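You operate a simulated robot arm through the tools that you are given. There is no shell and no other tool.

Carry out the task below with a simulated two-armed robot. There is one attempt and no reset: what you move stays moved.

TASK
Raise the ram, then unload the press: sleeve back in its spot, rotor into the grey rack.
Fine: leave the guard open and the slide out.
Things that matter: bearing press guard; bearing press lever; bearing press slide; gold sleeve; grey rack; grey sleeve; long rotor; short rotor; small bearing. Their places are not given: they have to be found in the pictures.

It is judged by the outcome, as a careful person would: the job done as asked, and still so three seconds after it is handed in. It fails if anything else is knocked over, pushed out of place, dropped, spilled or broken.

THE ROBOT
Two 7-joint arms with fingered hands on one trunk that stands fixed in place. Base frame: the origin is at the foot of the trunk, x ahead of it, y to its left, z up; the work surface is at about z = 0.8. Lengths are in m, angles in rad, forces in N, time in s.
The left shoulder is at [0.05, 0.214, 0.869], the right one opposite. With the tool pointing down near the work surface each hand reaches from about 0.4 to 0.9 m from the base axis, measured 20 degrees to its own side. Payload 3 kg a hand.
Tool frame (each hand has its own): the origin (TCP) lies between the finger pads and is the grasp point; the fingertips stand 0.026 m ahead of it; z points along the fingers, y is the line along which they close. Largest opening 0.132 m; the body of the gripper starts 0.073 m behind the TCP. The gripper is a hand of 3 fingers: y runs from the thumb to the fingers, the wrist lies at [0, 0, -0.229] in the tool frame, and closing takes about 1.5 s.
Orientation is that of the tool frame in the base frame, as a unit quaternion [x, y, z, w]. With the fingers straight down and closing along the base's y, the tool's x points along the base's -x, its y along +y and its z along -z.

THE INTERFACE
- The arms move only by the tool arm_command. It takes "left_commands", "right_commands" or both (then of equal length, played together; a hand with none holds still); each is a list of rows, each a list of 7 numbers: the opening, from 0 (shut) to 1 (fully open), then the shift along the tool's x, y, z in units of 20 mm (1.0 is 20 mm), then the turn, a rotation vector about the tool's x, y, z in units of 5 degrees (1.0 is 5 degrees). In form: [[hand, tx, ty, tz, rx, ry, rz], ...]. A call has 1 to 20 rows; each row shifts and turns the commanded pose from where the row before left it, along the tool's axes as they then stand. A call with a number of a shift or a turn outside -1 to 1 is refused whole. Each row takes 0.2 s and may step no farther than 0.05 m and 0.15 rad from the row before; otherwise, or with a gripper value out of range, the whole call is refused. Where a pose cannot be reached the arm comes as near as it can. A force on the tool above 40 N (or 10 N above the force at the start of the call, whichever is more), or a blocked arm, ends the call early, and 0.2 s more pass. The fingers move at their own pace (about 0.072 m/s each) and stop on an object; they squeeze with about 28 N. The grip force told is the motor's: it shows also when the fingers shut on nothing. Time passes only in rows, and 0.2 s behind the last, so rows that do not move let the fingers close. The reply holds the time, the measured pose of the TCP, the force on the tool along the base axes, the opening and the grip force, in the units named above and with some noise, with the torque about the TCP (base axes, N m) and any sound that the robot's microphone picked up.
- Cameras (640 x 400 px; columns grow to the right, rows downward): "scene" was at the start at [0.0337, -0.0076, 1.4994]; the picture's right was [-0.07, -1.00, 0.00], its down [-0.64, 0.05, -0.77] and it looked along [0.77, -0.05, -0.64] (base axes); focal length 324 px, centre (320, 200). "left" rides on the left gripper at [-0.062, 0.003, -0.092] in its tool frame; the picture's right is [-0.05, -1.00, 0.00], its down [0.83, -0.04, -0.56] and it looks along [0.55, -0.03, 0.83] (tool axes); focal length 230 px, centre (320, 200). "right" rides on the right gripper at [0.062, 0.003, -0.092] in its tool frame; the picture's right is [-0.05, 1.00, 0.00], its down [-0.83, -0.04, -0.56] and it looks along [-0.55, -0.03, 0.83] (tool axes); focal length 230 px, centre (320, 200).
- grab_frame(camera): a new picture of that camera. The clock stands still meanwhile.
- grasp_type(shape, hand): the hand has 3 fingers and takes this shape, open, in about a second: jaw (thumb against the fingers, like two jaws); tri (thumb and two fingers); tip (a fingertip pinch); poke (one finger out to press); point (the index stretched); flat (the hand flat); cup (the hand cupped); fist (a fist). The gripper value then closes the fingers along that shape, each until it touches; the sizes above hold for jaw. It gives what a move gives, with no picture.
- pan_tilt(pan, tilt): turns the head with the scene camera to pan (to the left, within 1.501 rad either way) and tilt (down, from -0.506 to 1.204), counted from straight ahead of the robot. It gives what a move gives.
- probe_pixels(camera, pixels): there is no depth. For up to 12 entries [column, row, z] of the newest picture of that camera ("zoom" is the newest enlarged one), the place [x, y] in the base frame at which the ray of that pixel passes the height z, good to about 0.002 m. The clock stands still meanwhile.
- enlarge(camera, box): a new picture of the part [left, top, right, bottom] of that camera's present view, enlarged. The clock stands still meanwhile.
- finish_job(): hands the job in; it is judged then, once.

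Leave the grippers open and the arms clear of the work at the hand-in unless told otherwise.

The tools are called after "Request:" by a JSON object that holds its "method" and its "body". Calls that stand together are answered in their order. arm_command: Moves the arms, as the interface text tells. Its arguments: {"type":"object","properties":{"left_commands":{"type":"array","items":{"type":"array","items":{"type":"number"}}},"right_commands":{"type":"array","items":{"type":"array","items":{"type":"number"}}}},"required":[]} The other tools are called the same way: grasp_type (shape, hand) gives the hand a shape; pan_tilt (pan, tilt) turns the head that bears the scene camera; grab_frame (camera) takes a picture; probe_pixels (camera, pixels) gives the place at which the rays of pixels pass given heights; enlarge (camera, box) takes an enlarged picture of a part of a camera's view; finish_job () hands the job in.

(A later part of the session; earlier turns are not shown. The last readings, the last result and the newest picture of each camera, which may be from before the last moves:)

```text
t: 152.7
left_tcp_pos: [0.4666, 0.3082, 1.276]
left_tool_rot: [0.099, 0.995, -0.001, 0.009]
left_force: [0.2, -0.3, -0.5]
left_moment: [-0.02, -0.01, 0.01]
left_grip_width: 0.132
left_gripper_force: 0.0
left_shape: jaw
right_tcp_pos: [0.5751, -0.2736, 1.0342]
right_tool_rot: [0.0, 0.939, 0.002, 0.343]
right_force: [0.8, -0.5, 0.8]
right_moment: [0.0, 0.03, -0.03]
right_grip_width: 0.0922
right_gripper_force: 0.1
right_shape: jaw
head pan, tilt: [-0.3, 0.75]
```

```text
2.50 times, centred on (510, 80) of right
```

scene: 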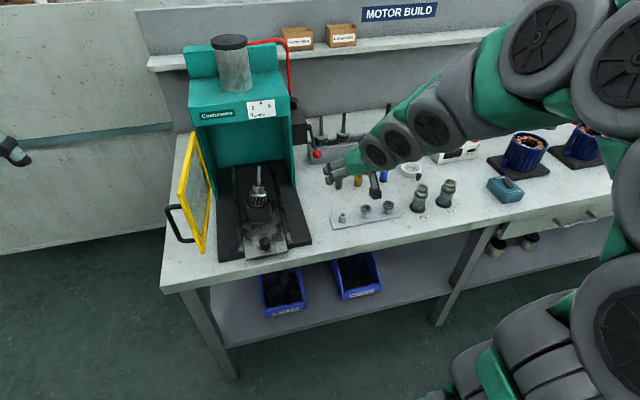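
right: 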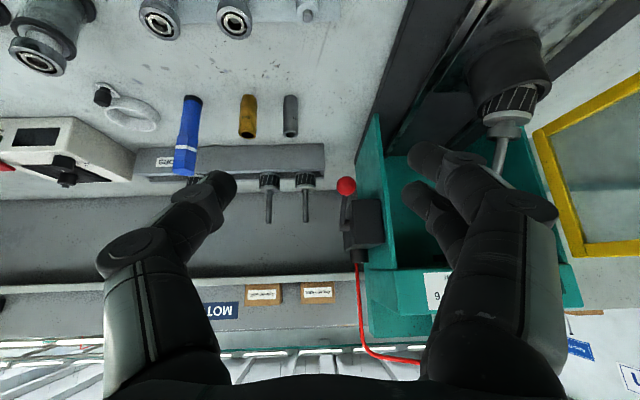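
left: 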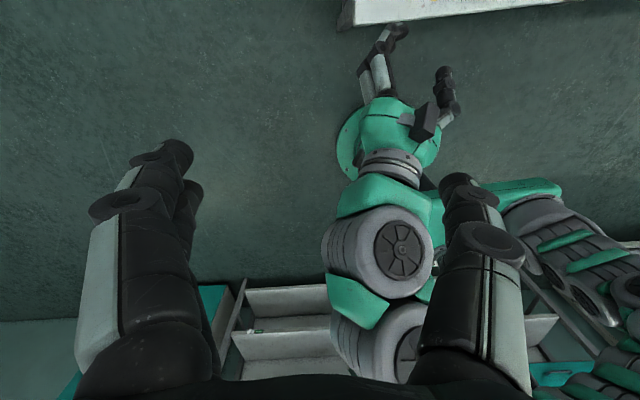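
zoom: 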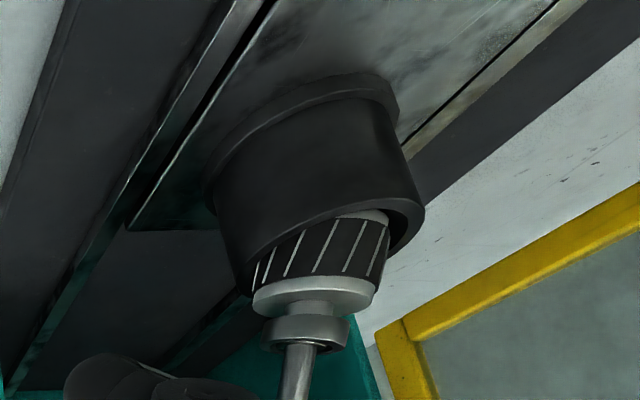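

I'll triangulate the bearing top, cap and shaft tip in their new pose.

Request:
{"method": "probe_pixels", "body": {"camera": "right", "pixels": [[502, 138, 0.92], [502, 138, 0.94], [502, 138, 0.96], [507, 118, 0.9], [507, 118, 0.92], [507, 118, 0.94], [496, 171, 0.98], [496, 171, 1.0]]}}

Request:
{"method": "probe_pixels", "body": {"camera": "scene", "pixels": [[258.4, 186, 0.92], [258.4, 186, 0.94], [258.4, 186, 0.96], [258, 193.5, 0.9], [258, 193.5, 0.92], [258, 193.5, 0.94], [258.6, 166.4, 0.96], [258.6, 166.4, 0.98], [258.6, 166.4, 1.0], [259, 200, 0.88]]}}

```text
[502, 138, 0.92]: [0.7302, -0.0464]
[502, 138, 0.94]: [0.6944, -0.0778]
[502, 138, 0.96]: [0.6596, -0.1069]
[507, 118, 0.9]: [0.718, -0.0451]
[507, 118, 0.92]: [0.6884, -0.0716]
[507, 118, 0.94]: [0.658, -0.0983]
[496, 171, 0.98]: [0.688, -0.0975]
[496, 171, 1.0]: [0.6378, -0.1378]
```

```text
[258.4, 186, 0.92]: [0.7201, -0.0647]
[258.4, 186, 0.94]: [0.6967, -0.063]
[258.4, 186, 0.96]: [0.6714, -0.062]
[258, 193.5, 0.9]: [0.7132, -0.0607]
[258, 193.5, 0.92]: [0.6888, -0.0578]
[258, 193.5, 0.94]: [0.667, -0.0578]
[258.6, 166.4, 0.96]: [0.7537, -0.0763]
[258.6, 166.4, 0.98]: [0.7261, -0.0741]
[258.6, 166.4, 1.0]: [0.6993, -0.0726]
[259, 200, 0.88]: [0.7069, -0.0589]
```

The rotor now leans about 20° away from me (cap at (0.70,-0.06,0.911)). A near-vertical hand (17° pitch) will therefore hold it at about 37° relative, so at the rack with the hand pitched ~38° the rotor will be upright. Moving to 8 cm above the grip point.

Request:
{"method": "arm_command", "body": {"right_commands": [[0.7, 0, 0.98, 0, 0, 0.92, 0], [0.7, 0, 0.98, 0, 0, 0.92, 0], [0.7, 0, 0.98, 0, 0, 0.92, 0], [0.7, 0, 0.98, 0, 0, 0.92, 0], [0.7, 0, 0.98, 0, 0, 0.92, 0], [0.7, 0, 0.98, 0, 0, 0, 0], [0.7, 0, 0.98, 0, 0, 0, 0], [0.7, 0, 0.98, 0, 0, 0, 0], [0.7, 0, 0.98, 0, 0, 0, 0], [0.7, 0, 0.98, 0, 0, 0, 0], [0.7, 0, 0.98, 0, 0, 0, 0], [0.7, -0.96, 0, 0.79, 0, 0, 0], [0.7, -0.96, 0, 0.79, 0, 0, 0], [0.7, -0.96, 0, 0.79, 0, 0, 0], [0.7, -0.96, 0, 0.79, 0, 0, 0], [0.7, 0, 0, 0, 0, 0, 0]]}}

Request:
{"method": "grab_frame", "body": {"camera": "right"}}

Request:
{"method": "enlarge", "body": {"camera": "scene", "box": [210, 130, 310, 230]}}

```text
t: 156.1
left_tcp_pos: [0.4663, 0.3073, 1.276]
left_tool_rot: [0.099, 0.995, -0.001, 0.009]
left_force: [0.1, 0.0, -0.1]
left_moment: [0.03, 0.0, 0.01]
left_grip_width: 0.132
left_gripper_force: 0.0
left_shape: jaw
right_tcp_pos: [0.6669, -0.0574, 0.9963]
right_tool_rot: [-0.001, 0.989, 0.001, 0.147]
right_force: [-1.1, -0.5, -0.1]
right_moment: [-0.02, -0.02, -0.01]
right_grip_width: 0.0923
right_gripper_force: 0.0
right_shape: jaw
head pan, tilt: [-0.3, 0.75]
```

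```text
taken
```

right: 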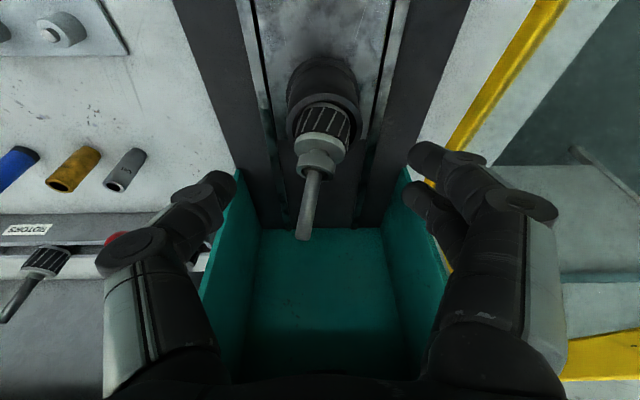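

```text
4.00 times, centred on (260, 180) of scene
```

zoom: 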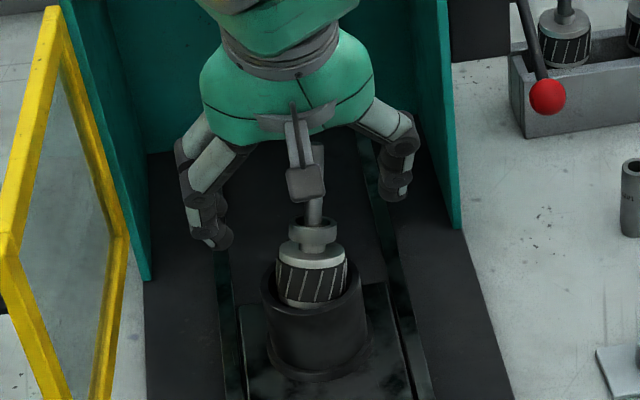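

Good alignment; ribs are about 4 mm to +y. Advancing 8 cm down the tool axis with a small +y shift.

Request:
{"method": "arm_command", "body": {"right_commands": [[0.7, 0, 0.05, 1, 0, 0, 0], [0.7, 0, 0.05, 1, 0, 0, 0], [0.7, 0, 0.05, 1, 0, 0, 0], [0.7, 0, 0, 0.6, 0, 0, 0], [0.7, 0, 0, 0.3, 0, 0, 0], [0.7, 0, 0, 0, 0, 0, 0]]}}

Request:
{"method": "grab_frame", "body": {"camera": "right"}}

Request:
{"method": "enlarge", "body": {"camera": "scene", "box": [220, 150, 300, 230]}}

```text
t: 157.5
left_tcp_pos: [0.4656, 0.3077, 1.2764]
left_tool_rot: [0.099, 0.995, 0.0, 0.01]
left_force: [-0.1, -0.6, -0.4]
left_moment: [0.0, -0.01, 0.0]
left_grip_width: 0.1323
left_gripper_force: 0.1
left_shape: jaw
right_tcp_pos: [0.6902, -0.0534, 0.9231]
right_tool_rot: [-0.001, 0.989, 0.001, 0.148]
right_force: [0.7, 0.0, -0.3]
right_moment: [-0.01, -0.02, 0.01]
right_grip_width: 0.0921
right_gripper_force: 0.1
right_shape: jaw
head pan, tilt: [-0.3, 0.75]
```

```text
taken
```

right: 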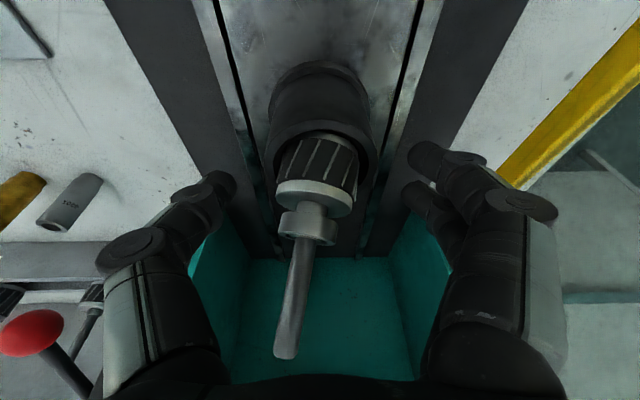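

```text
5.00 times, centred on (260, 190) of scene
```

zoom: 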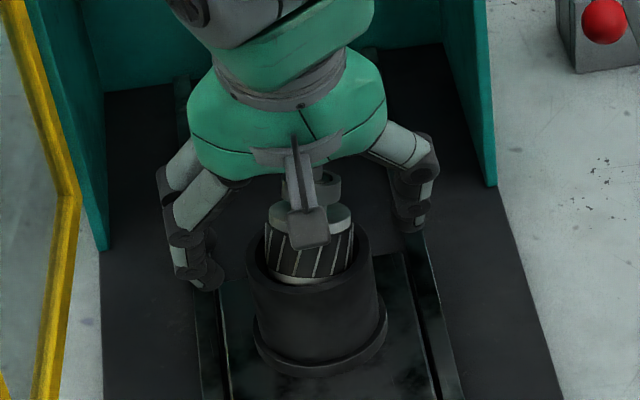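

Fingertips are level with the upper ribs. Advancing 5 mm more, then closing.

Request:
{"method": "arm_command", "body": {"right_commands": [[0.7, 0, 0, 0.25, 0, 0, 0], [0.5, 0, 0, 0, 0, 0, 0], [0, 0, 0, 0, 0, 0, 0], [0, 0, 0, 0, 0, 0, 0], [0, 0, 0, 0, 0, 0, 0], [0, 0, 0, 0, 0, 0, 0], [0, 0, 0, 0, 0, 0, 0]]}}

Request:
{"method": "grab_frame", "body": {"camera": "right"}}

```text
t: 159.1
left_tcp_pos: [0.4663, 0.3082, 1.276]
left_tool_rot: [0.099, 0.995, 0.0, 0.009]
left_force: [0.1, -0.1, 0.2]
left_moment: [-0.02, 0.01, -0.03]
left_grip_width: 0.1316
left_gripper_force: 0.0
left_shape: jaw
right_tcp_pos: [0.691, -0.0534, 0.9186]
right_tool_rot: [-0.001, 0.989, 0.002, 0.149]
right_force: [-1.9, -0.1, 7.6]
right_moment: [0.13, 0.04, -0.16]
right_grip_width: 0.0425
right_gripper_force: 27.8
right_shape: jaw
head pan, tilt: [-0.3, 0.75]
```

```text
taken
```

right: 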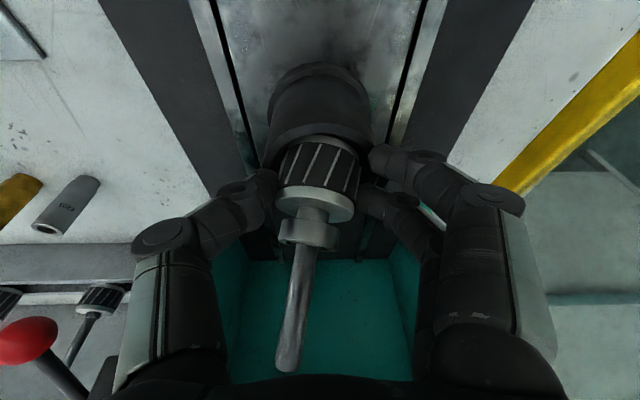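

Gripped across ribs and cap (42 mm). Lifting slowly straight up.

Request:
{"method": "arm_command", "body": {"right_commands": [[0, -0.07, 0, -0.23, 0, 0, 0], [0, -0.09, 0, -0.29, 0, 0, 0], [0, -0.1, 0, -0.34, 0, 0, 0], [0, 0, 0, 0, 0, 0, 0]]}}

Request:
{"method": "grab_frame", "body": {"camera": "right"}}

```text
t: 160.1
left_tcp_pos: [0.4669, 0.3076, 1.2757]
left_tool_rot: [0.099, 0.995, -0.001, 0.009]
left_force: [0.7, -0.4, -0.1]
left_moment: [0.04, 0.02, -0.03]
left_grip_width: 0.1318
left_gripper_force: 0.0
left_shape: jaw
right_tcp_pos: [0.6891, -0.0544, 0.9353]
right_tool_rot: [0.0, 0.989, 0.001, 0.148]
right_force: [0.3, -0.1, -6.0]
right_moment: [-0.03, 0.03, 0.01]
right_grip_width: 0.0368
right_gripper_force: 28.2
right_shape: jaw
head pan, tilt: [-0.3, 0.75]
```

```text
taken
```

right: 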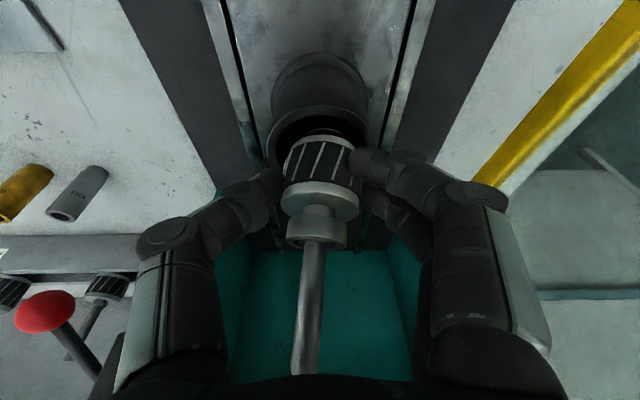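

Held, taking its full weight (6 N). Continuing up 6 cm.

Request:
{"method": "arm_command", "body": {"right_commands": [[0, -0.12, 0, -0.38, 0, 0, 0], [0, -0.12, 0, -0.38, 0, 0, 0], [0, -0.12, 0, -0.38, 0, 0, 0], [0, -0.15, 0, -0.48, 0, 0, 0], [0, -0.15, 0, -0.48, 0, 0, 0], [0, -0.15, 0, -0.48, 0, 0, 0], [0, -0.15, 0, -0.48, 0, 0, 0], [0, 0, 0, 0, 0, 0, 0]]}}

Request:
{"method": "grab_frame", "body": {"camera": "right"}}

Request:
{"method": "enlarge", "body": {"camera": "scene", "box": [220, 130, 300, 220]}}

```text
t: 161.9
left_tcp_pos: [0.4674, 0.3082, 1.2769]
left_tool_rot: [0.099, 0.995, -0.002, 0.01]
left_force: [0.5, 0.1, 0.4]
left_moment: [-0.02, 0.02, 0.0]
left_grip_width: 0.1319
left_gripper_force: 0.1
left_shape: jaw
right_tcp_pos: [0.6901, -0.0538, 0.9981]
right_tool_rot: [-0.001, 0.989, 0.0, 0.148]
right_force: [-0.4, -0.4, -5.4]
right_moment: [-0.02, 0.11, -0.01]
right_grip_width: 0.0366
right_gripper_force: 27.9
right_shape: jaw
head pan, tilt: [-0.3, 0.75]
```

```text
taken
```

right: 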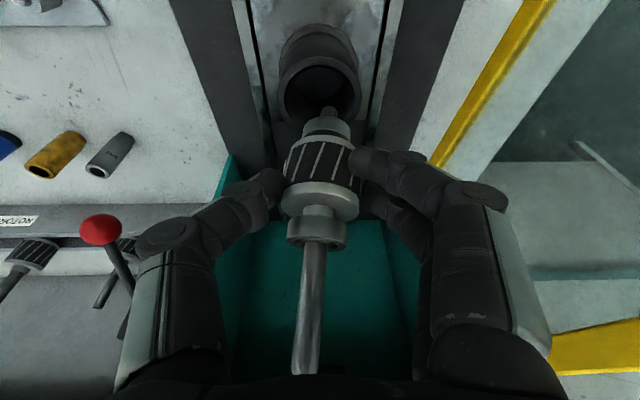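

```text
4.44 times, centred on (260, 175) of scene
```

zoom: 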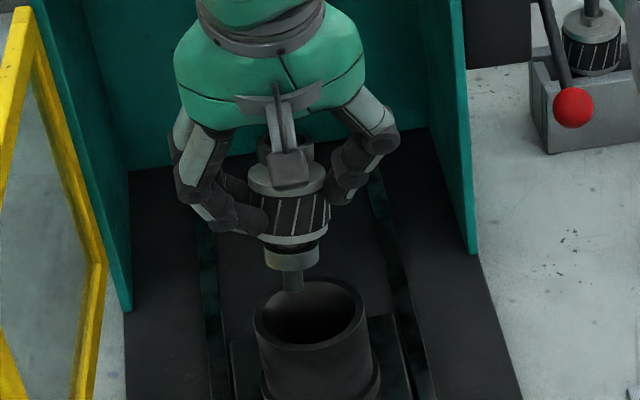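

The rotor hangs tilted relative to the hand, as wanted. I'll retreat and raise, then travel right at safe height while pitching the hand forward so the rotor comes upright.

Request:
{"method": "arm_command", "body": {"right_commands": [[0, 0.4, 0, -0.5, 0, 0, 0], [0, 0.68, 0, -0.84, 0, 0, 0], [0, 0.68, 0, -0.84, 0, 0, 0], [0, 0.68, 0, -0.84, 0, 0, 0], [0, 0.68, 0, -0.84, 0, 0, 0], [0, 0.3, -0.5, -0.34, 0, -0.2, 0], [0, 0, -0.8, 0, 0, -0.3, 0], [0, 0, -0.9, 0, 0, -0.3, 0], [0, 0, -0.9, 0, 0, -0.3, 0], [0, 0, -0.9, 0, 0, -0.3, 0], [0, 0, -0.9, 0, 0, -0.3, 0], [0, 0, -0.9, 0, 0, -0.3, 0], [0, 0, -0.9, 0, 0, -0.3, 0], [0, 0, -0.9, 0, 0, -0.3, 0], [0, 0, -0.9, 0, 0, -0.3, 0], [0, 0, -0.9, 0, 0, -0.3, 0], [0, 0, -0.9, 0, 0, -0.3, 0], [0, 0, -0.7, 0, 0, -0.2, 0], [0, 0, -0.4, 0, 0, 0, 0], [0, 0, 0, 0, 0, 0, 0]]}}

Request:
{"method": "grab_frame", "body": {"camera": "right"}}

Request:
{"method": "grab_frame", "body": {"camera": "scene"}}

```text
t: 166.1
left_tcp_pos: [0.4667, 0.3084, 1.2763]
left_tool_rot: [0.1, 0.995, -0.001, 0.009]
left_force: [0.1, -0.4, 0.1]
left_moment: [0.01, 0.0, -0.02]
left_grip_width: 0.1319
left_gripper_force: 0.1
left_shape: jaw
right_tcp_pos: [0.6015, -0.2805, 1.0579]
right_tool_rot: [-0.001, 0.952, 0.001, 0.305]
right_force: [0.8, 0.2, -5.9]
right_moment: [-0.03, 0.08, 0.03]
right_grip_width: 0.0362
right_gripper_force: 27.6
right_shape: jaw
head pan, tilt: [-0.3, 0.75]
```

```text
taken
```

right: 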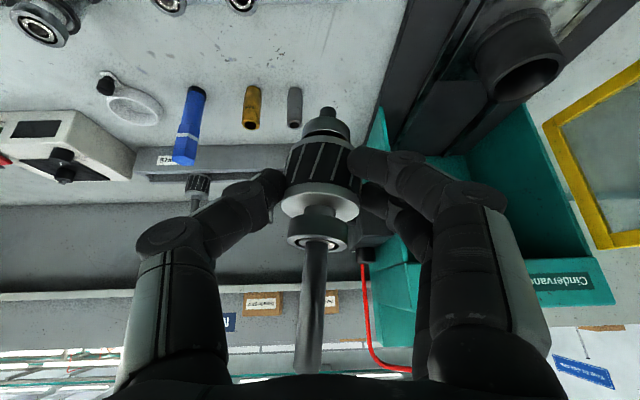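

```text
taken
```

scene: 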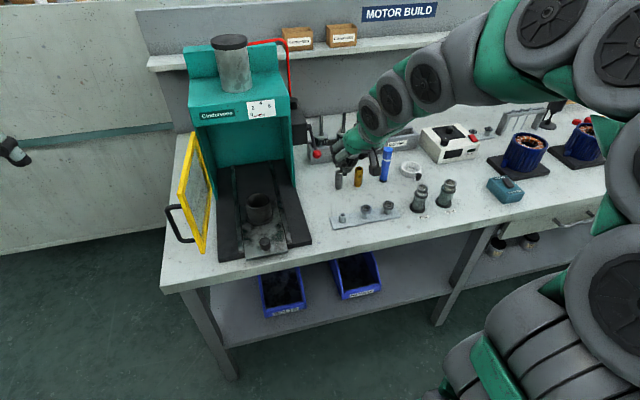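

The rotor hangs essentially upright now (hand pitch ~35°). Continuing right to y≈-0.475, staying at x≈0.60 and z≈1.06.

Request:
{"method": "arm_command", "body": {"right_commands": [[0, 0, -0.7, 0, 0, 0, 0], [0, 0, -0.9, 0, 0, 0, 0], [0, 0, -0.9, 0, 0, 0, 0], [0, 0, -0.9, 0, 0, 0, 0], [0, 0, -0.9, 0, 0, 0, 0], [0, 0, -0.9, 0, 0, 0, 0], [0, 0, -0.9, 0, 0, -0.2, 0], [0, 0, -0.9, 0, 0, -0.2, 0], [0, 0, -0.9, 0, 0, -0.2, 0], [0, 0, -0.9, 0, 0, 0, 0], [0, 0, -0.7, 0, 0, 0, 0], [0, 0, 0, 0, 0, 0, 0]]}}

Request:
{"method": "grab_frame", "body": {"camera": "right"}}

Request:
{"method": "grab_frame", "body": {"camera": "scene"}}

```text
t: 168.7
left_tcp_pos: [0.4679, 0.3077, 1.2764]
left_tool_rot: [0.1, 0.995, 0.0, 0.009]
left_force: [-0.3, -0.2, -0.2]
left_moment: [0.01, -0.01, -0.01]
left_grip_width: 0.1317
left_gripper_force: 0.1
left_shape: jaw
right_tcp_pos: [0.6016, -0.4711, 1.058]
right_tool_rot: [-0.001, 0.944, 0.001, 0.33]
right_force: [0.7, 0.2, -5.4]
right_moment: [-0.02, 0.14, -0.02]
right_grip_width: 0.0358
right_gripper_force: 28.2
right_shape: jaw
head pan, tilt: [-0.3, 0.75]
```

```text
taken
```

right: 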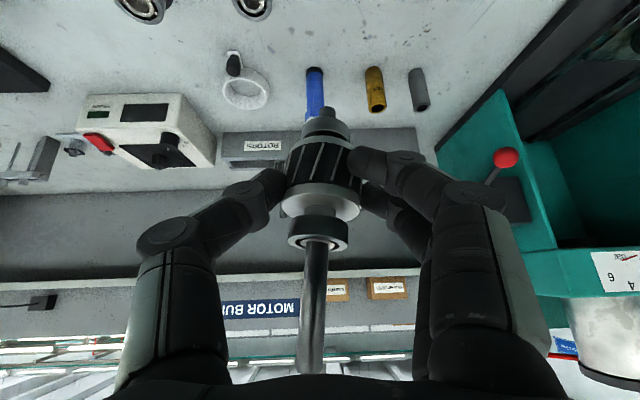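

```text
taken
```

scene: 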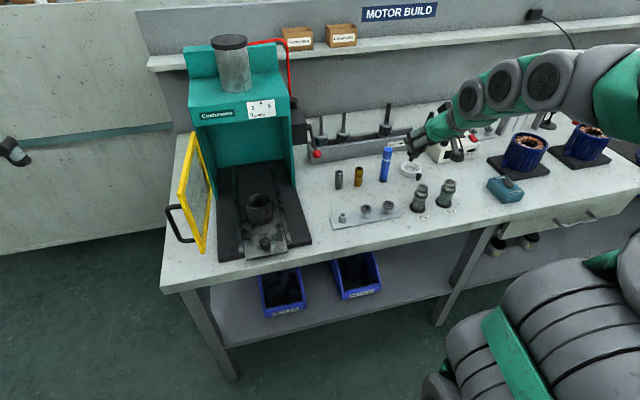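

The rack is unobstructed in the scene now. I'll enlarge it and read slot geometry.

Request:
{"method": "enlarge", "body": {"camera": "scene", "box": [290, 95, 430, 185]}}

Request:
{"method": "enlarge", "body": {"camera": "scene", "box": [330, 100, 410, 160]}}

```text
4.44 times, centred on (360, 140) of scene
```

zoom: 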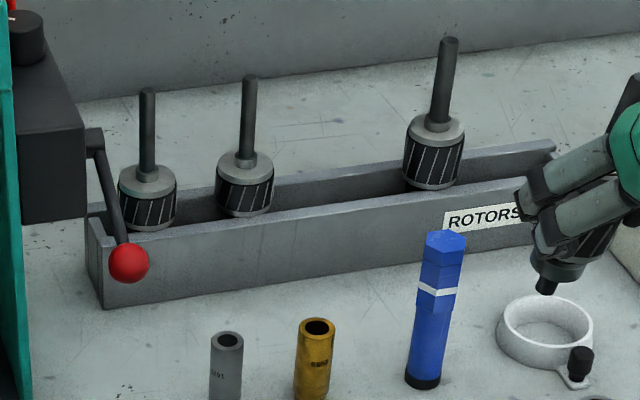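

```text
6.67 times, centred on (370, 130) of scene
```

zoom: 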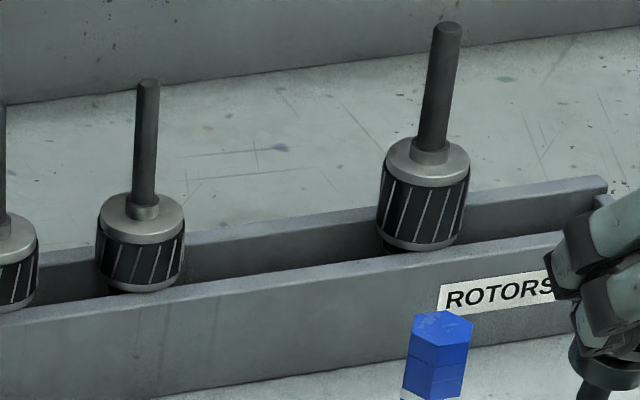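

The rotors rest with their bodies on top of the rack's two walls, their lower ends in the gap. So I need the gap's centre line. I'll zoom in on the gap between rotors 2 and 3.

Request:
{"method": "enlarge", "body": {"camera": "scene", "box": [345, 118, 385, 148]}}

```text
13.33 times, centred on (365, 133) of scene
```

zoom: 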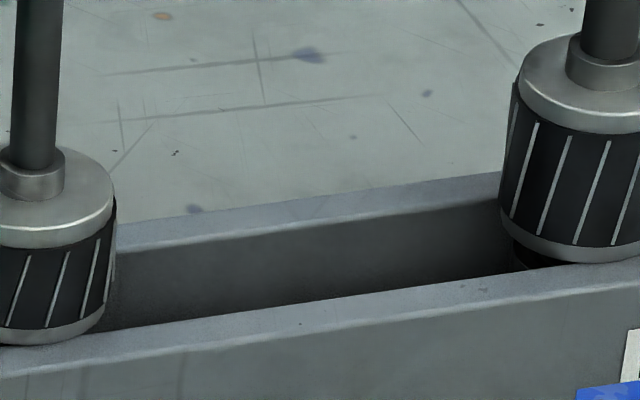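

I'll find the wall-top height from the rack's front-left vertical edge, and the gap edges at column 300 of the zoom.

Request:
{"method": "probe_pixels", "body": {"camera": "zoom", "pixels": [[300, 203, 0.86], [300, 226, 0.86], [300, 303, 0.86], [300, 330, 0.86], [300, 226, 0.87], [300, 303, 0.87], [300, 226, 0.85], [300, 303, 0.85]]}}

Request:
{"method": "probe_pixels", "body": {"camera": "scene", "pixels": [[311.6, 164.4, 0.8], [310.5, 150.6, 0.84], [310.5, 150.6, 0.85], [310.5, 150.6, 0.86], [310.5, 150.6, 0.87]]}}

Request:
{"method": "enlarge", "body": {"camera": "scene", "box": [300, 135, 340, 170]}}

```text
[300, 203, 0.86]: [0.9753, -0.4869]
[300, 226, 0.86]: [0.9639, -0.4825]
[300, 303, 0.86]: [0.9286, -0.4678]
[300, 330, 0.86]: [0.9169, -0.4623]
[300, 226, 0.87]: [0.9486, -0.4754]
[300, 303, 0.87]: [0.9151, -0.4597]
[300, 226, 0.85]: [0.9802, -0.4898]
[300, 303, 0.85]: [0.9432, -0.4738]
```

```text
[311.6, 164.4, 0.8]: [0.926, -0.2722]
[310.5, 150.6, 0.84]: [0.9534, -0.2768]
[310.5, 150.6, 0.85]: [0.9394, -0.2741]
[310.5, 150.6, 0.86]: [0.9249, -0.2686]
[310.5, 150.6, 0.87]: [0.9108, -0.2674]
```

```text
11.43 times, centred on (320, 152) of scene
```

zoom: 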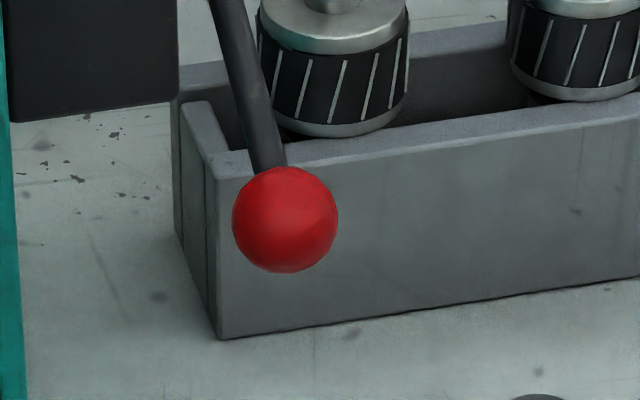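

Wall top z≈0.86. The gap at y=-0.475 spans x≈0.928–0.964 (centre 0.946, ~36 mm wide), and the rotor's lower bearing is ~34 mm, so this must be accurate. I'll move forward to x≈0.82 at safe height (rotor bottom above the pen).

Request:
{"method": "arm_command", "body": {"right_commands": [[0, -0.5, -0.1, 0.4, 0, 0, 0], [0, -0.78, 0, 0.62, 0, 0, 0], [0, -0.78, 0, 0.62, 0, 0, 0], [0, -0.78, 0, 0.62, 0, 0, 0], [0, -0.78, 0, 0.62, 0, 0, 0], [0, -0.78, 0, 0.62, 0, 0, 0], [0, -0.78, 0, 0.62, 0, 0, 0], [0, -0.78, 0, 0.62, 0, 0, 0], [0, -0.78, 0, 0.62, 0, 0, 0], [0, -0.78, 0, 0.62, 0, 0, 0], [0, -0.78, 0, 0.62, 0, 0, 0], [0, -0.4, 0, 0.31, 0, 0, 0], [0, 0, 0, 0, 0, 0, 0]]}}

Request:
{"method": "grab_frame", "body": {"camera": "right"}}

Request:
{"method": "enlarge", "body": {"camera": "scene", "box": [310, 60, 430, 180]}}

```text
t: 171.5
left_tcp_pos: [0.4667, 0.3084, 1.2758]
left_tool_rot: [0.099, 0.995, -0.001, 0.01]
left_force: [0.3, -0.3, -0.6]
left_moment: [-0.01, 0.01, 0.02]
left_grip_width: 0.1321
left_gripper_force: 0.0
left_shape: jaw
right_tcp_pos: [0.8239, -0.4735, 1.0581]
right_tool_rot: [0.0, 0.944, 0.001, 0.33]
right_force: [0.4, 0.1, -4.7]
right_moment: [0.02, 0.12, -0.01]
right_grip_width: 0.0354
right_gripper_force: 28.2
right_shape: jaw
head pan, tilt: [-0.3, 0.75]
```

```text
taken
```

right: 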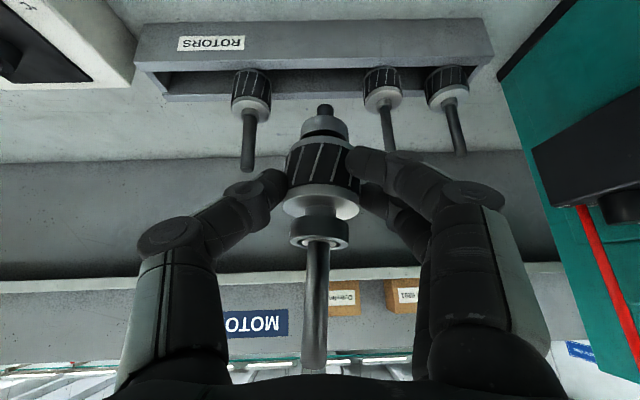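

```text
3.33 times, centred on (370, 120) of scene
```

zoom: 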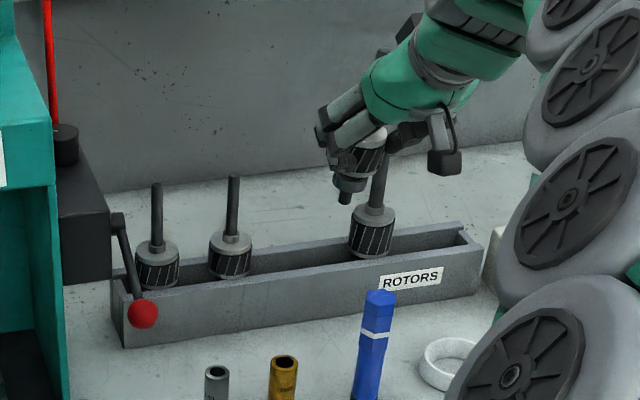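

I'll triangulate the held rotor's stub tip (scene (377.2,120.9), right (325,104)) and check its tilt.

Request:
{"method": "enlarge", "body": {"camera": "scene", "box": [360, 85, 410, 130]}}

Request:
{"method": "enlarge", "body": {"camera": "right", "box": [250, 80, 400, 260]}}

Request:
{"method": "probe_pixels", "body": {"camera": "scene", "pixels": [[377.2, 120.9, 0.98], [377.2, 120.9, 1.0], [377.2, 120.9, 1.02]]}}

Request:
{"method": "probe_pixels", "body": {"camera": "right", "pixels": [[325, 105, 0.98], [325, 105, 1.0], [325, 105, 1.02], [315, 70, 0.86], [315, 92, 0.86]]}}

```text
8.89 times, centred on (385, 108) of scene
```

zoom: 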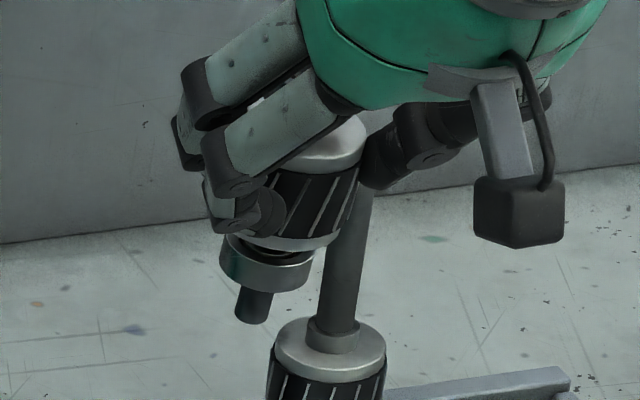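

```text
2.22 times, centred on (325, 170) of right
```

zoom: 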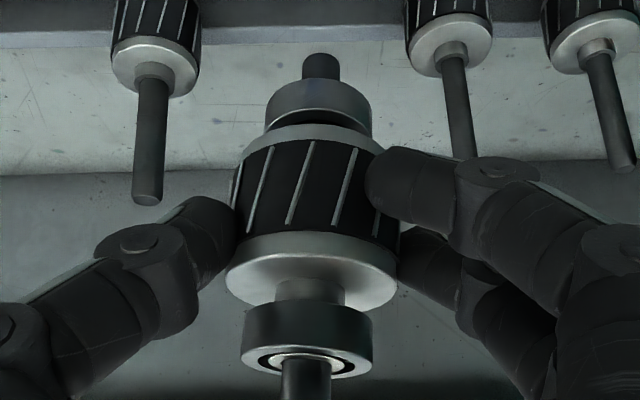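

```text
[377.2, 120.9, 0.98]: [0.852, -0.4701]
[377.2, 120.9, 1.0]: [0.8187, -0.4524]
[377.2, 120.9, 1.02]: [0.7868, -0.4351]
```

```text
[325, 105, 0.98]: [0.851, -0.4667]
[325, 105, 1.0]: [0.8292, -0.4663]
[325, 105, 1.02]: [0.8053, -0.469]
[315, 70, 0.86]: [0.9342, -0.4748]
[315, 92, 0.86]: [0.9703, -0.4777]
```

The stub tip is at (0.853,-0.469,0.979): the rotor leans about 15° (bottom forward) at this pitch. With the hand at ~33° the lean drops to 9°, and the gap walls will straighten it as I press down. I'll zoom in on the gap edges in the right view to refine its x position.

Request:
{"method": "enlarge", "body": {"camera": "right", "box": [270, 40, 350, 110]}}

```text
5.71 times, centred on (310, 75) of right
```

zoom: 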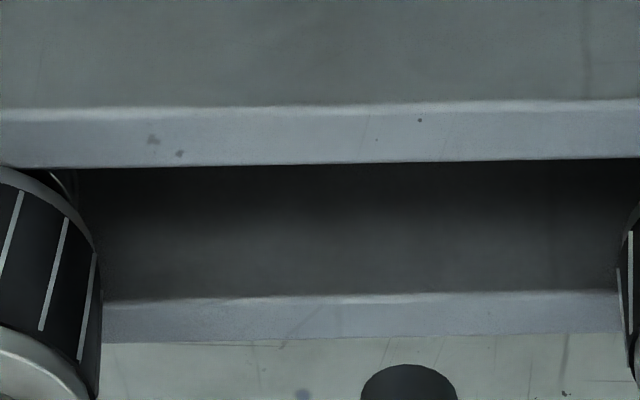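

Request:
{"method": "probe_pixels", "body": {"camera": "zoom", "pixels": [[320, 106, 0.86], [320, 163, 0.86], [320, 296, 0.86], [320, 337, 0.86], [100, 166, 0.86], [100, 300, 0.86], [600, 160, 0.86], [600, 293, 0.86], [95, 290, 0.86], [620, 290, 0.86]]}}

```text
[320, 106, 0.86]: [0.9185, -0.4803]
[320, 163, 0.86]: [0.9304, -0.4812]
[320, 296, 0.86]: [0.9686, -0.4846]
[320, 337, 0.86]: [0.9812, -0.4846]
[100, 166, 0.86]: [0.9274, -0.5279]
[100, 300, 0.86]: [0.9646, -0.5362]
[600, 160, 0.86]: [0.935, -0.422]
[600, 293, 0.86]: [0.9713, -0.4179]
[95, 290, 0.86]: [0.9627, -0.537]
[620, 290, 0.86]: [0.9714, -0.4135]
```

Combining both views: gap centre x≈0.948, and the stub must move forward 0.0955. I'll go diagonally down and forward to bring the stub tip just above the gap (tip z≈0.875), easing the pitch to 34°.

Request:
{"method": "arm_command", "body": {"right_commands": [[0, -0.14, -0.03, 0.89, 0, 0.11, 0], [0, -0.14, -0.03, 0.89, 0, 0.11, 0], [0, -0.14, -0.03, 0.89, 0, 0.11, 0], [0, -0.14, -0.03, 0.89, 0, 0.11, 0], [0, -0.14, -0.03, 0.89, 0, 0.11, 0], [0, -0.14, -0.03, 0.89, 0, 0.11, 0], [0, -0.14, 0, 0.89, 0, 0.12, 0], [0, -0.14, 0, 0.7, 0, 0.12, 0], [0, 0, 0, 0, 0, 0, 0]]}}

Request:
{"method": "grab_frame", "body": {"camera": "right"}}

Request:
{"method": "enlarge", "body": {"camera": "scene", "box": [340, 90, 420, 160]}}

```text
t: 173.5
left_tcp_pos: [0.4676, 0.3081, 1.2762]
left_tool_rot: [0.1, 0.995, -0.002, 0.01]
left_force: [0.4, -0.4, 0.9]
left_moment: [0.01, 0.0, -0.01]
left_grip_width: 0.1321
left_gripper_force: 0.1
left_shape: jaw
right_tcp_pos: [0.9258, -0.4758, 0.9593]
right_tool_rot: [0.0, 0.956, 0.001, 0.294]
right_force: [0.8, -0.2, -5.6]
right_moment: [0.03, 0.1, -0.04]
right_grip_width: 0.0352
right_gripper_force: 27.5
right_shape: jaw
head pan, tilt: [-0.3, 0.75]
```

```text
taken
```

right: 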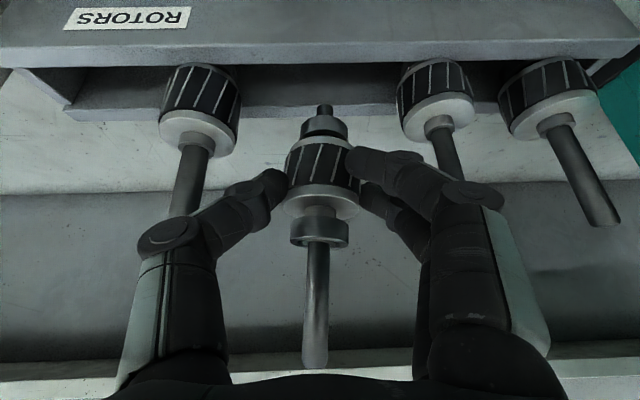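

```text
5.71 times, centred on (380, 125) of scene
```

zoom: 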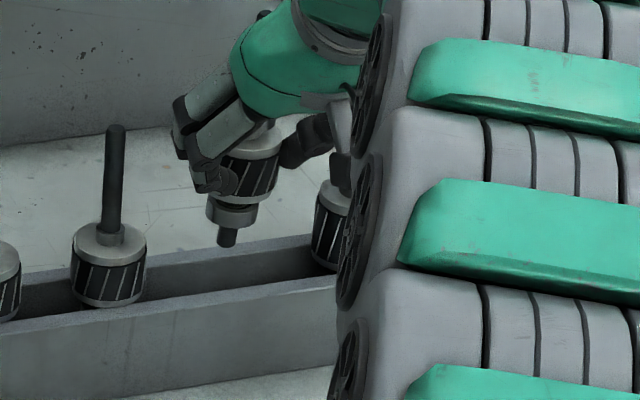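

I'll measure the stub tip and gap edges again from this closer right view.

Request:
{"method": "enlarge", "body": {"camera": "right", "box": [270, 50, 390, 150]}}

Request:
{"method": "probe_pixels", "body": {"camera": "right", "pixels": [[324, 105, 0.87], [324, 105, 0.88], [324, 105, 0.89], [365, 63, 0.86], [365, 103, 0.86], [285, 65, 0.86], [285, 106, 0.86]]}}

Request:
{"method": "probe_pixels", "body": {"camera": "scene", "pixels": [[363.7, 133, 0.87], [363.7, 133, 0.88], [363.7, 133, 0.89]]}}

```text
4.00 times, centred on (330, 100) of right
```

zoom: 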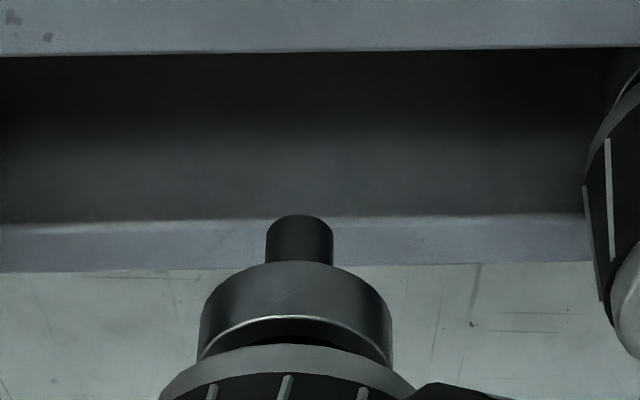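

```text
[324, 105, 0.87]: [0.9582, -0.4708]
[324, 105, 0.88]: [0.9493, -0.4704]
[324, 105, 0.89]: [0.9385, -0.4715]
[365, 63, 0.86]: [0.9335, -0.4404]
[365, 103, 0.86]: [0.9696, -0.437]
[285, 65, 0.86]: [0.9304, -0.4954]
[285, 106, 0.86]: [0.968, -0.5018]
```

```text
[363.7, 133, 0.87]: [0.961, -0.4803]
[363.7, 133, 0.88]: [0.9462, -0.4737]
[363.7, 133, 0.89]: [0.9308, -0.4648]
```

Both views put the stub tip within ~2 mm of the gap centre line. Lowering in 5 mm steps.

Request:
{"method": "arm_command", "body": {"right_commands": [[0, 0.14, 0, 0.207, 0, 0, 0], [0, 0.14, 0, 0.207, 0, 0, 0], [0, 0.14, 0, 0.207, 0, 0, 0], [0, 0.14, 0, 0.207, 0, 0, 0], [0, 0, 0, 0, 0, 0, 0]]}}

Request:
{"method": "enlarge", "body": {"camera": "right", "box": [260, 50, 400, 250]}}

Request:
{"method": "enlarge", "body": {"camera": "scene", "box": [340, 95, 400, 155]}}

```text
t: 174.7
left_tcp_pos: [0.4666, 0.307, 1.2762]
left_tool_rot: [0.099, 0.995, -0.001, 0.01]
left_force: [0.1, 0.2, 0.0]
left_moment: [0.03, 0.02, 0.0]
left_grip_width: 0.132
left_gripper_force: 0.0
left_shape: jaw
right_tcp_pos: [0.9249, -0.4759, 0.9404]
right_tool_rot: [-0.001, 0.957, 0.001, 0.292]
right_force: [-0.3, -0.9, -5.1]
right_moment: [0.0, 0.11, 0.0]
right_grip_width: 0.0353
right_gripper_force: 27.6
right_shape: jaw
head pan, tilt: [-0.3, 0.75]
```

```text
2.00 times, centred on (330, 150) of right
```

zoom: 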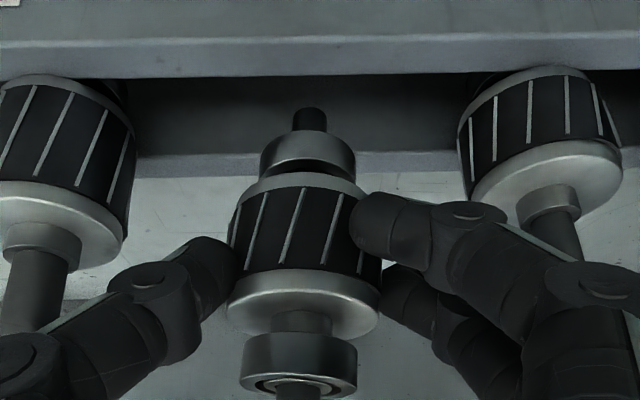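

```text
6.67 times, centred on (370, 125) of scene
```

zoom: 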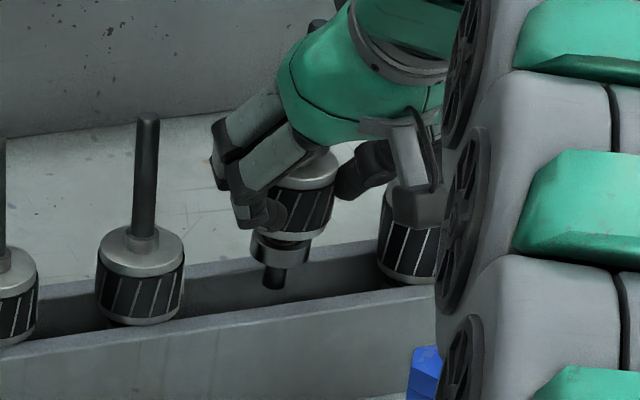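

The stub is entering the gap freely. I'll continue down, easing the pitch to stand the rotor straighter.

Request:
{"method": "arm_command", "body": {"right_commands": [[0, 0.1, 0, 0.235, 0, 0.15, 0], [0, 0.1, 0, 0.235, 0, 0.15, 0], [0, 0.1, 0, 0.235, 0, 0.15, 0], [0, 0, 0, 0, 0, 0, 0]]}}

Request:
{"method": "enlarge", "body": {"camera": "right", "box": [260, 50, 400, 250]}}

Request:
{"method": "enlarge", "body": {"camera": "scene", "box": [340, 95, 400, 155]}}

```text
t: 175.7
left_tcp_pos: [0.4678, 0.308, 1.276]
left_tool_rot: [0.1, 0.995, -0.001, 0.01]
left_force: [1.1, 0.4, 0.5]
left_moment: [0.0, 0.0, -0.02]
left_grip_width: 0.1321
left_gripper_force: 0.1
left_shape: jaw
right_tcp_pos: [0.9267, -0.4754, 0.9254]
right_tool_rot: [-0.002, 0.962, 0.002, 0.273]
right_force: [0.2, 0.7, -4.9]
right_moment: [0.02, 0.14, 0.06]
right_grip_width: 0.0357
right_gripper_force: 28.2
right_shape: jaw
head pan, tilt: [-0.3, 0.75]
```

```text
2.00 times, centred on (330, 150) of right
```

zoom: 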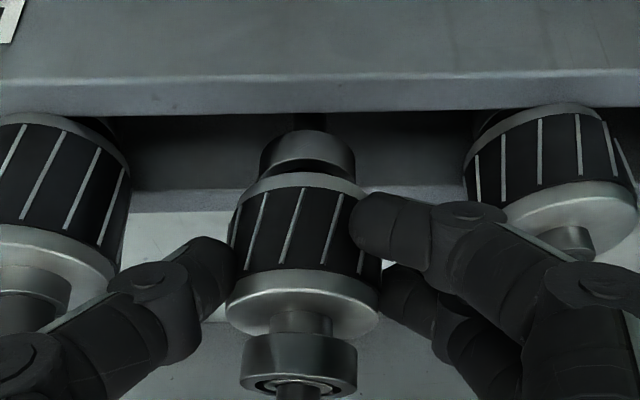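

```text
6.67 times, centred on (370, 125) of scene
```

zoom: 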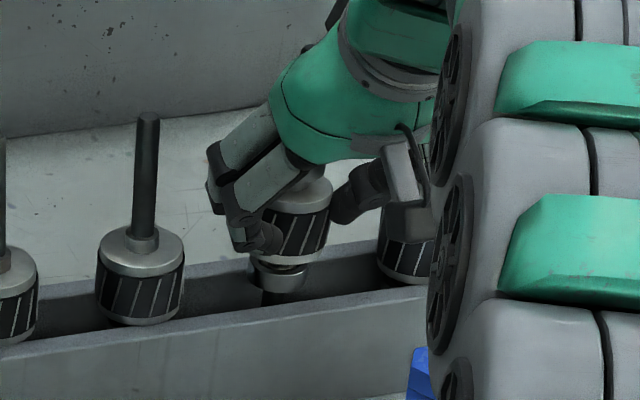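

Bearing is entering the gap with no contact force. Lowering further in 4 mm steps.

Request:
{"method": "arm_command", "body": {"right_commands": [[0, 0.1, 0, 0.17, 0, 0.05, 0], [0, 0.1, 0, 0.17, 0, 0.05, 0], [0, 0.1, 0, 0.17, 0, 0.05, 0], [0, 0, 0, 0, 0, 0, 0]]}}

Request:
{"method": "enlarge", "body": {"camera": "right", "box": [260, 50, 400, 250]}}

Request:
{"method": "enlarge", "body": {"camera": "scene", "box": [340, 95, 400, 155]}}

```text
t: 176.7
left_tcp_pos: [0.4665, 0.3077, 1.2766]
left_tool_rot: [0.1, 0.995, -0.001, 0.01]
left_force: [-0.5, 0.3, 0.2]
left_moment: [0.01, -0.03, -0.01]
left_grip_width: 0.1323
left_gripper_force: 0.2
left_shape: jaw
right_tcp_pos: [0.9282, -0.4768, 0.9189]
right_tool_rot: [-0.001, 0.963, 0.001, 0.27]
right_force: [6.4, -0.3, 23.5]
right_moment: [-0.03, -0.36, 0.05]
right_grip_width: 0.036
right_gripper_force: 28.0
right_shape: jaw
head pan, tilt: [-0.3, 0.75]
```

```text
2.00 times, centred on (330, 150) of right
```

zoom: 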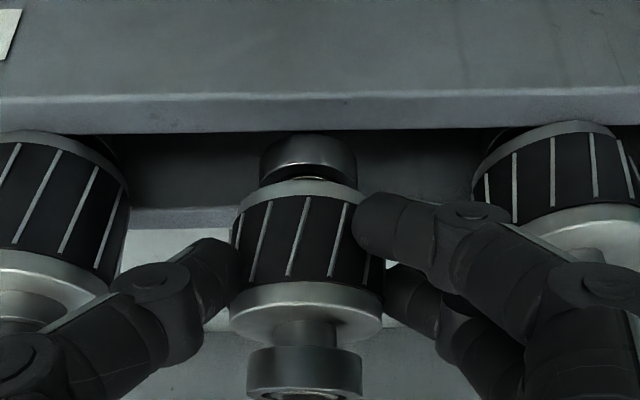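

```text
6.67 times, centred on (370, 125) of scene
```

zoom: 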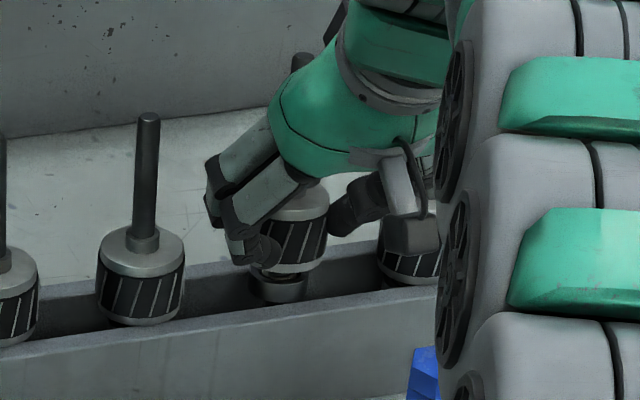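

Contact now at 23 N with the bearing about 11 mm into the gap; it's catching the front wall edge because of the lean. I'll press down 2–3 mm more with a hint of forward shift so it straightens in the grip.

Request:
{"method": "arm_command", "body": {"right_commands": [[0, -0.03, 0, 0.1, 0, 0, 0], [0, 0.02, 0, 0.07, 0, 0, 0], [0, 0.04, 0, 0.06, 0, 0, 0], [0, 0, 0, 0, 0, 0, 0]]}}

Request:
{"method": "enlarge", "body": {"camera": "right", "box": [260, 50, 400, 250]}}

Request:
{"method": "enlarge", "body": {"camera": "scene", "box": [340, 95, 400, 155]}}

```text
t: 177.7
left_tcp_pos: [0.4668, 0.3075, 1.2764]
left_tool_rot: [0.099, 0.995, -0.001, 0.009]
left_force: [-0.4, -0.1, -0.3]
left_moment: [0.0, 0.02, 0.0]
left_grip_width: 0.1319
left_gripper_force: 0.0
left_shape: jaw
right_tcp_pos: [0.9298, -0.476, 0.9093]
right_tool_rot: [-0.002, 0.964, 0.002, 0.267]
right_force: [-4.5, 3.9, 2.9]
right_moment: [-0.06, 0.01, -0.06]
right_grip_width: 0.0207
right_gripper_force: 27.6
right_shape: jaw
head pan, tilt: [-0.3, 0.75]
```

```text
2.00 times, centred on (330, 150) of right
```

zoom: 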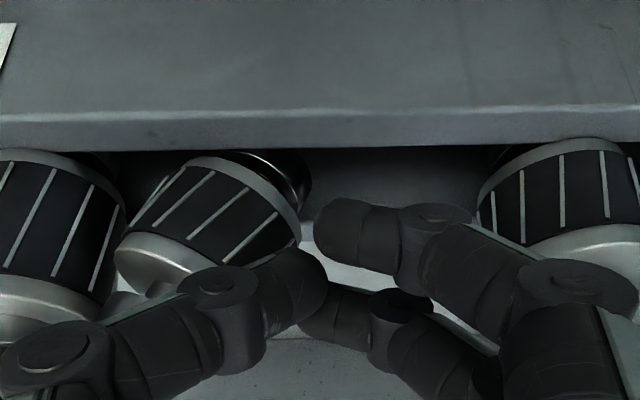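

```text
6.67 times, centred on (370, 125) of scene
```

zoom: 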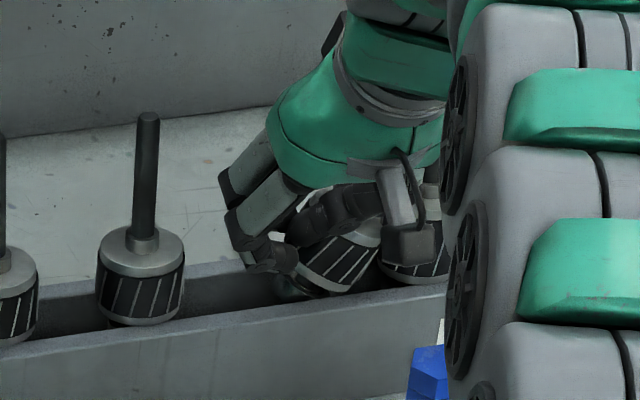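

The rotor slipped from the grip; its lower end is in the gap and it now leans sideways against rotor 3. I'll back the hand away along its axis very gently and look.

Request:
{"method": "arm_command", "body": {"right_commands": [[0, 0, 0, -0.3, 0, 0, 0], [0, 0, 0, -0.4, 0, 0, 0], [0, 0, 0, -0.5, 0, 0, 0], [0, 0, 0, 0, 0, 0, 0]]}}

Request:
{"method": "grab_frame", "body": {"camera": "right"}}

```text
t: 178.7
left_tcp_pos: [0.4672, 0.3084, 1.2763]
left_tool_rot: [0.099, 0.995, 0.0, 0.01]
left_force: [-0.4, 0.1, 0.4]
left_moment: [0.02, -0.03, -0.01]
left_grip_width: 0.1318
left_gripper_force: 0.1
left_shape: jaw
right_tcp_pos: [0.916, -0.4758, 0.9317]
right_tool_rot: [-0.001, 0.964, 0.0, 0.267]
right_force: [0.3, -0.2, -0.2]
right_moment: [0.03, -0.01, 0.01]
right_grip_width: 0.0209
right_gripper_force: 28.1
right_shape: jaw
head pan, tilt: [-0.3, 0.75]
```

```text
taken
```

right: 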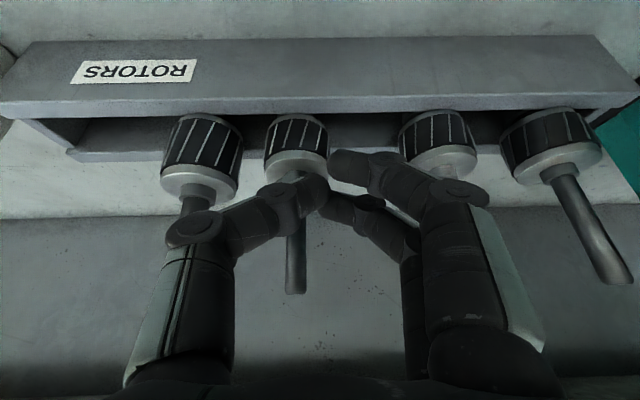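

The rotor has righted itself: it stands upright in the rack between rotors 2 and 3. I'll back off toward me and slightly up, watching clearance.

Request:
{"method": "arm_command", "body": {"right_commands": [[0, 0.5, 0, -0.5, 0, 0, 0], [0, 0.5, 0, -0.6, 0, 0, 0], [0, 0.5, 0, -0.7, 0, 0, 0], [0, 0.4, 0, -0.8, 0, 0, 0], [0, 0.3, 0, -0.9, 0, 0, 0], [0, 0, 0, -1, 0, 0, 0], [0, 0, 0, 0, 0, 0, 0]]}}

Request:
{"method": "grab_frame", "body": {"camera": "right"}}

Request:
{"method": "enlarge", "body": {"camera": "scene", "box": [290, 90, 430, 180]}}

```text
t: 180.3
left_tcp_pos: [0.4669, 0.3086, 1.2776]
left_tool_rot: [0.099, 0.995, 0.0, 0.01]
left_force: [0.2, 0.1, -0.4]
left_moment: [-0.01, 0.0, -0.02]
left_grip_width: 0.1321
left_gripper_force: 0.2
left_shape: jaw
right_tcp_pos: [0.8334, -0.4774, 0.9858]
right_tool_rot: [0.0, 0.964, 0.001, 0.268]
right_force: [-0.2, 0.1, -0.6]
right_moment: [-0.01, -0.01, 0.02]
right_grip_width: 0.0209
right_gripper_force: 28.3
right_shape: jaw
head pan, tilt: [-0.3, 0.75]
```

```text
taken
```

right: 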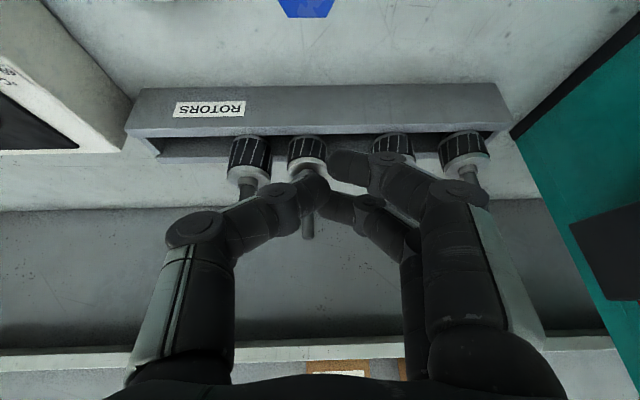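

```text
4.44 times, centred on (360, 135) of scene
```

zoom: 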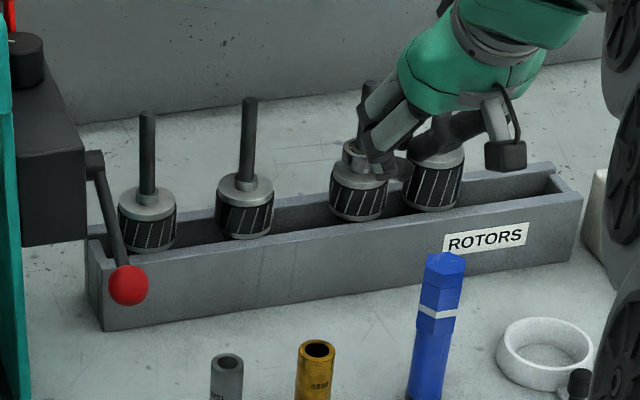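

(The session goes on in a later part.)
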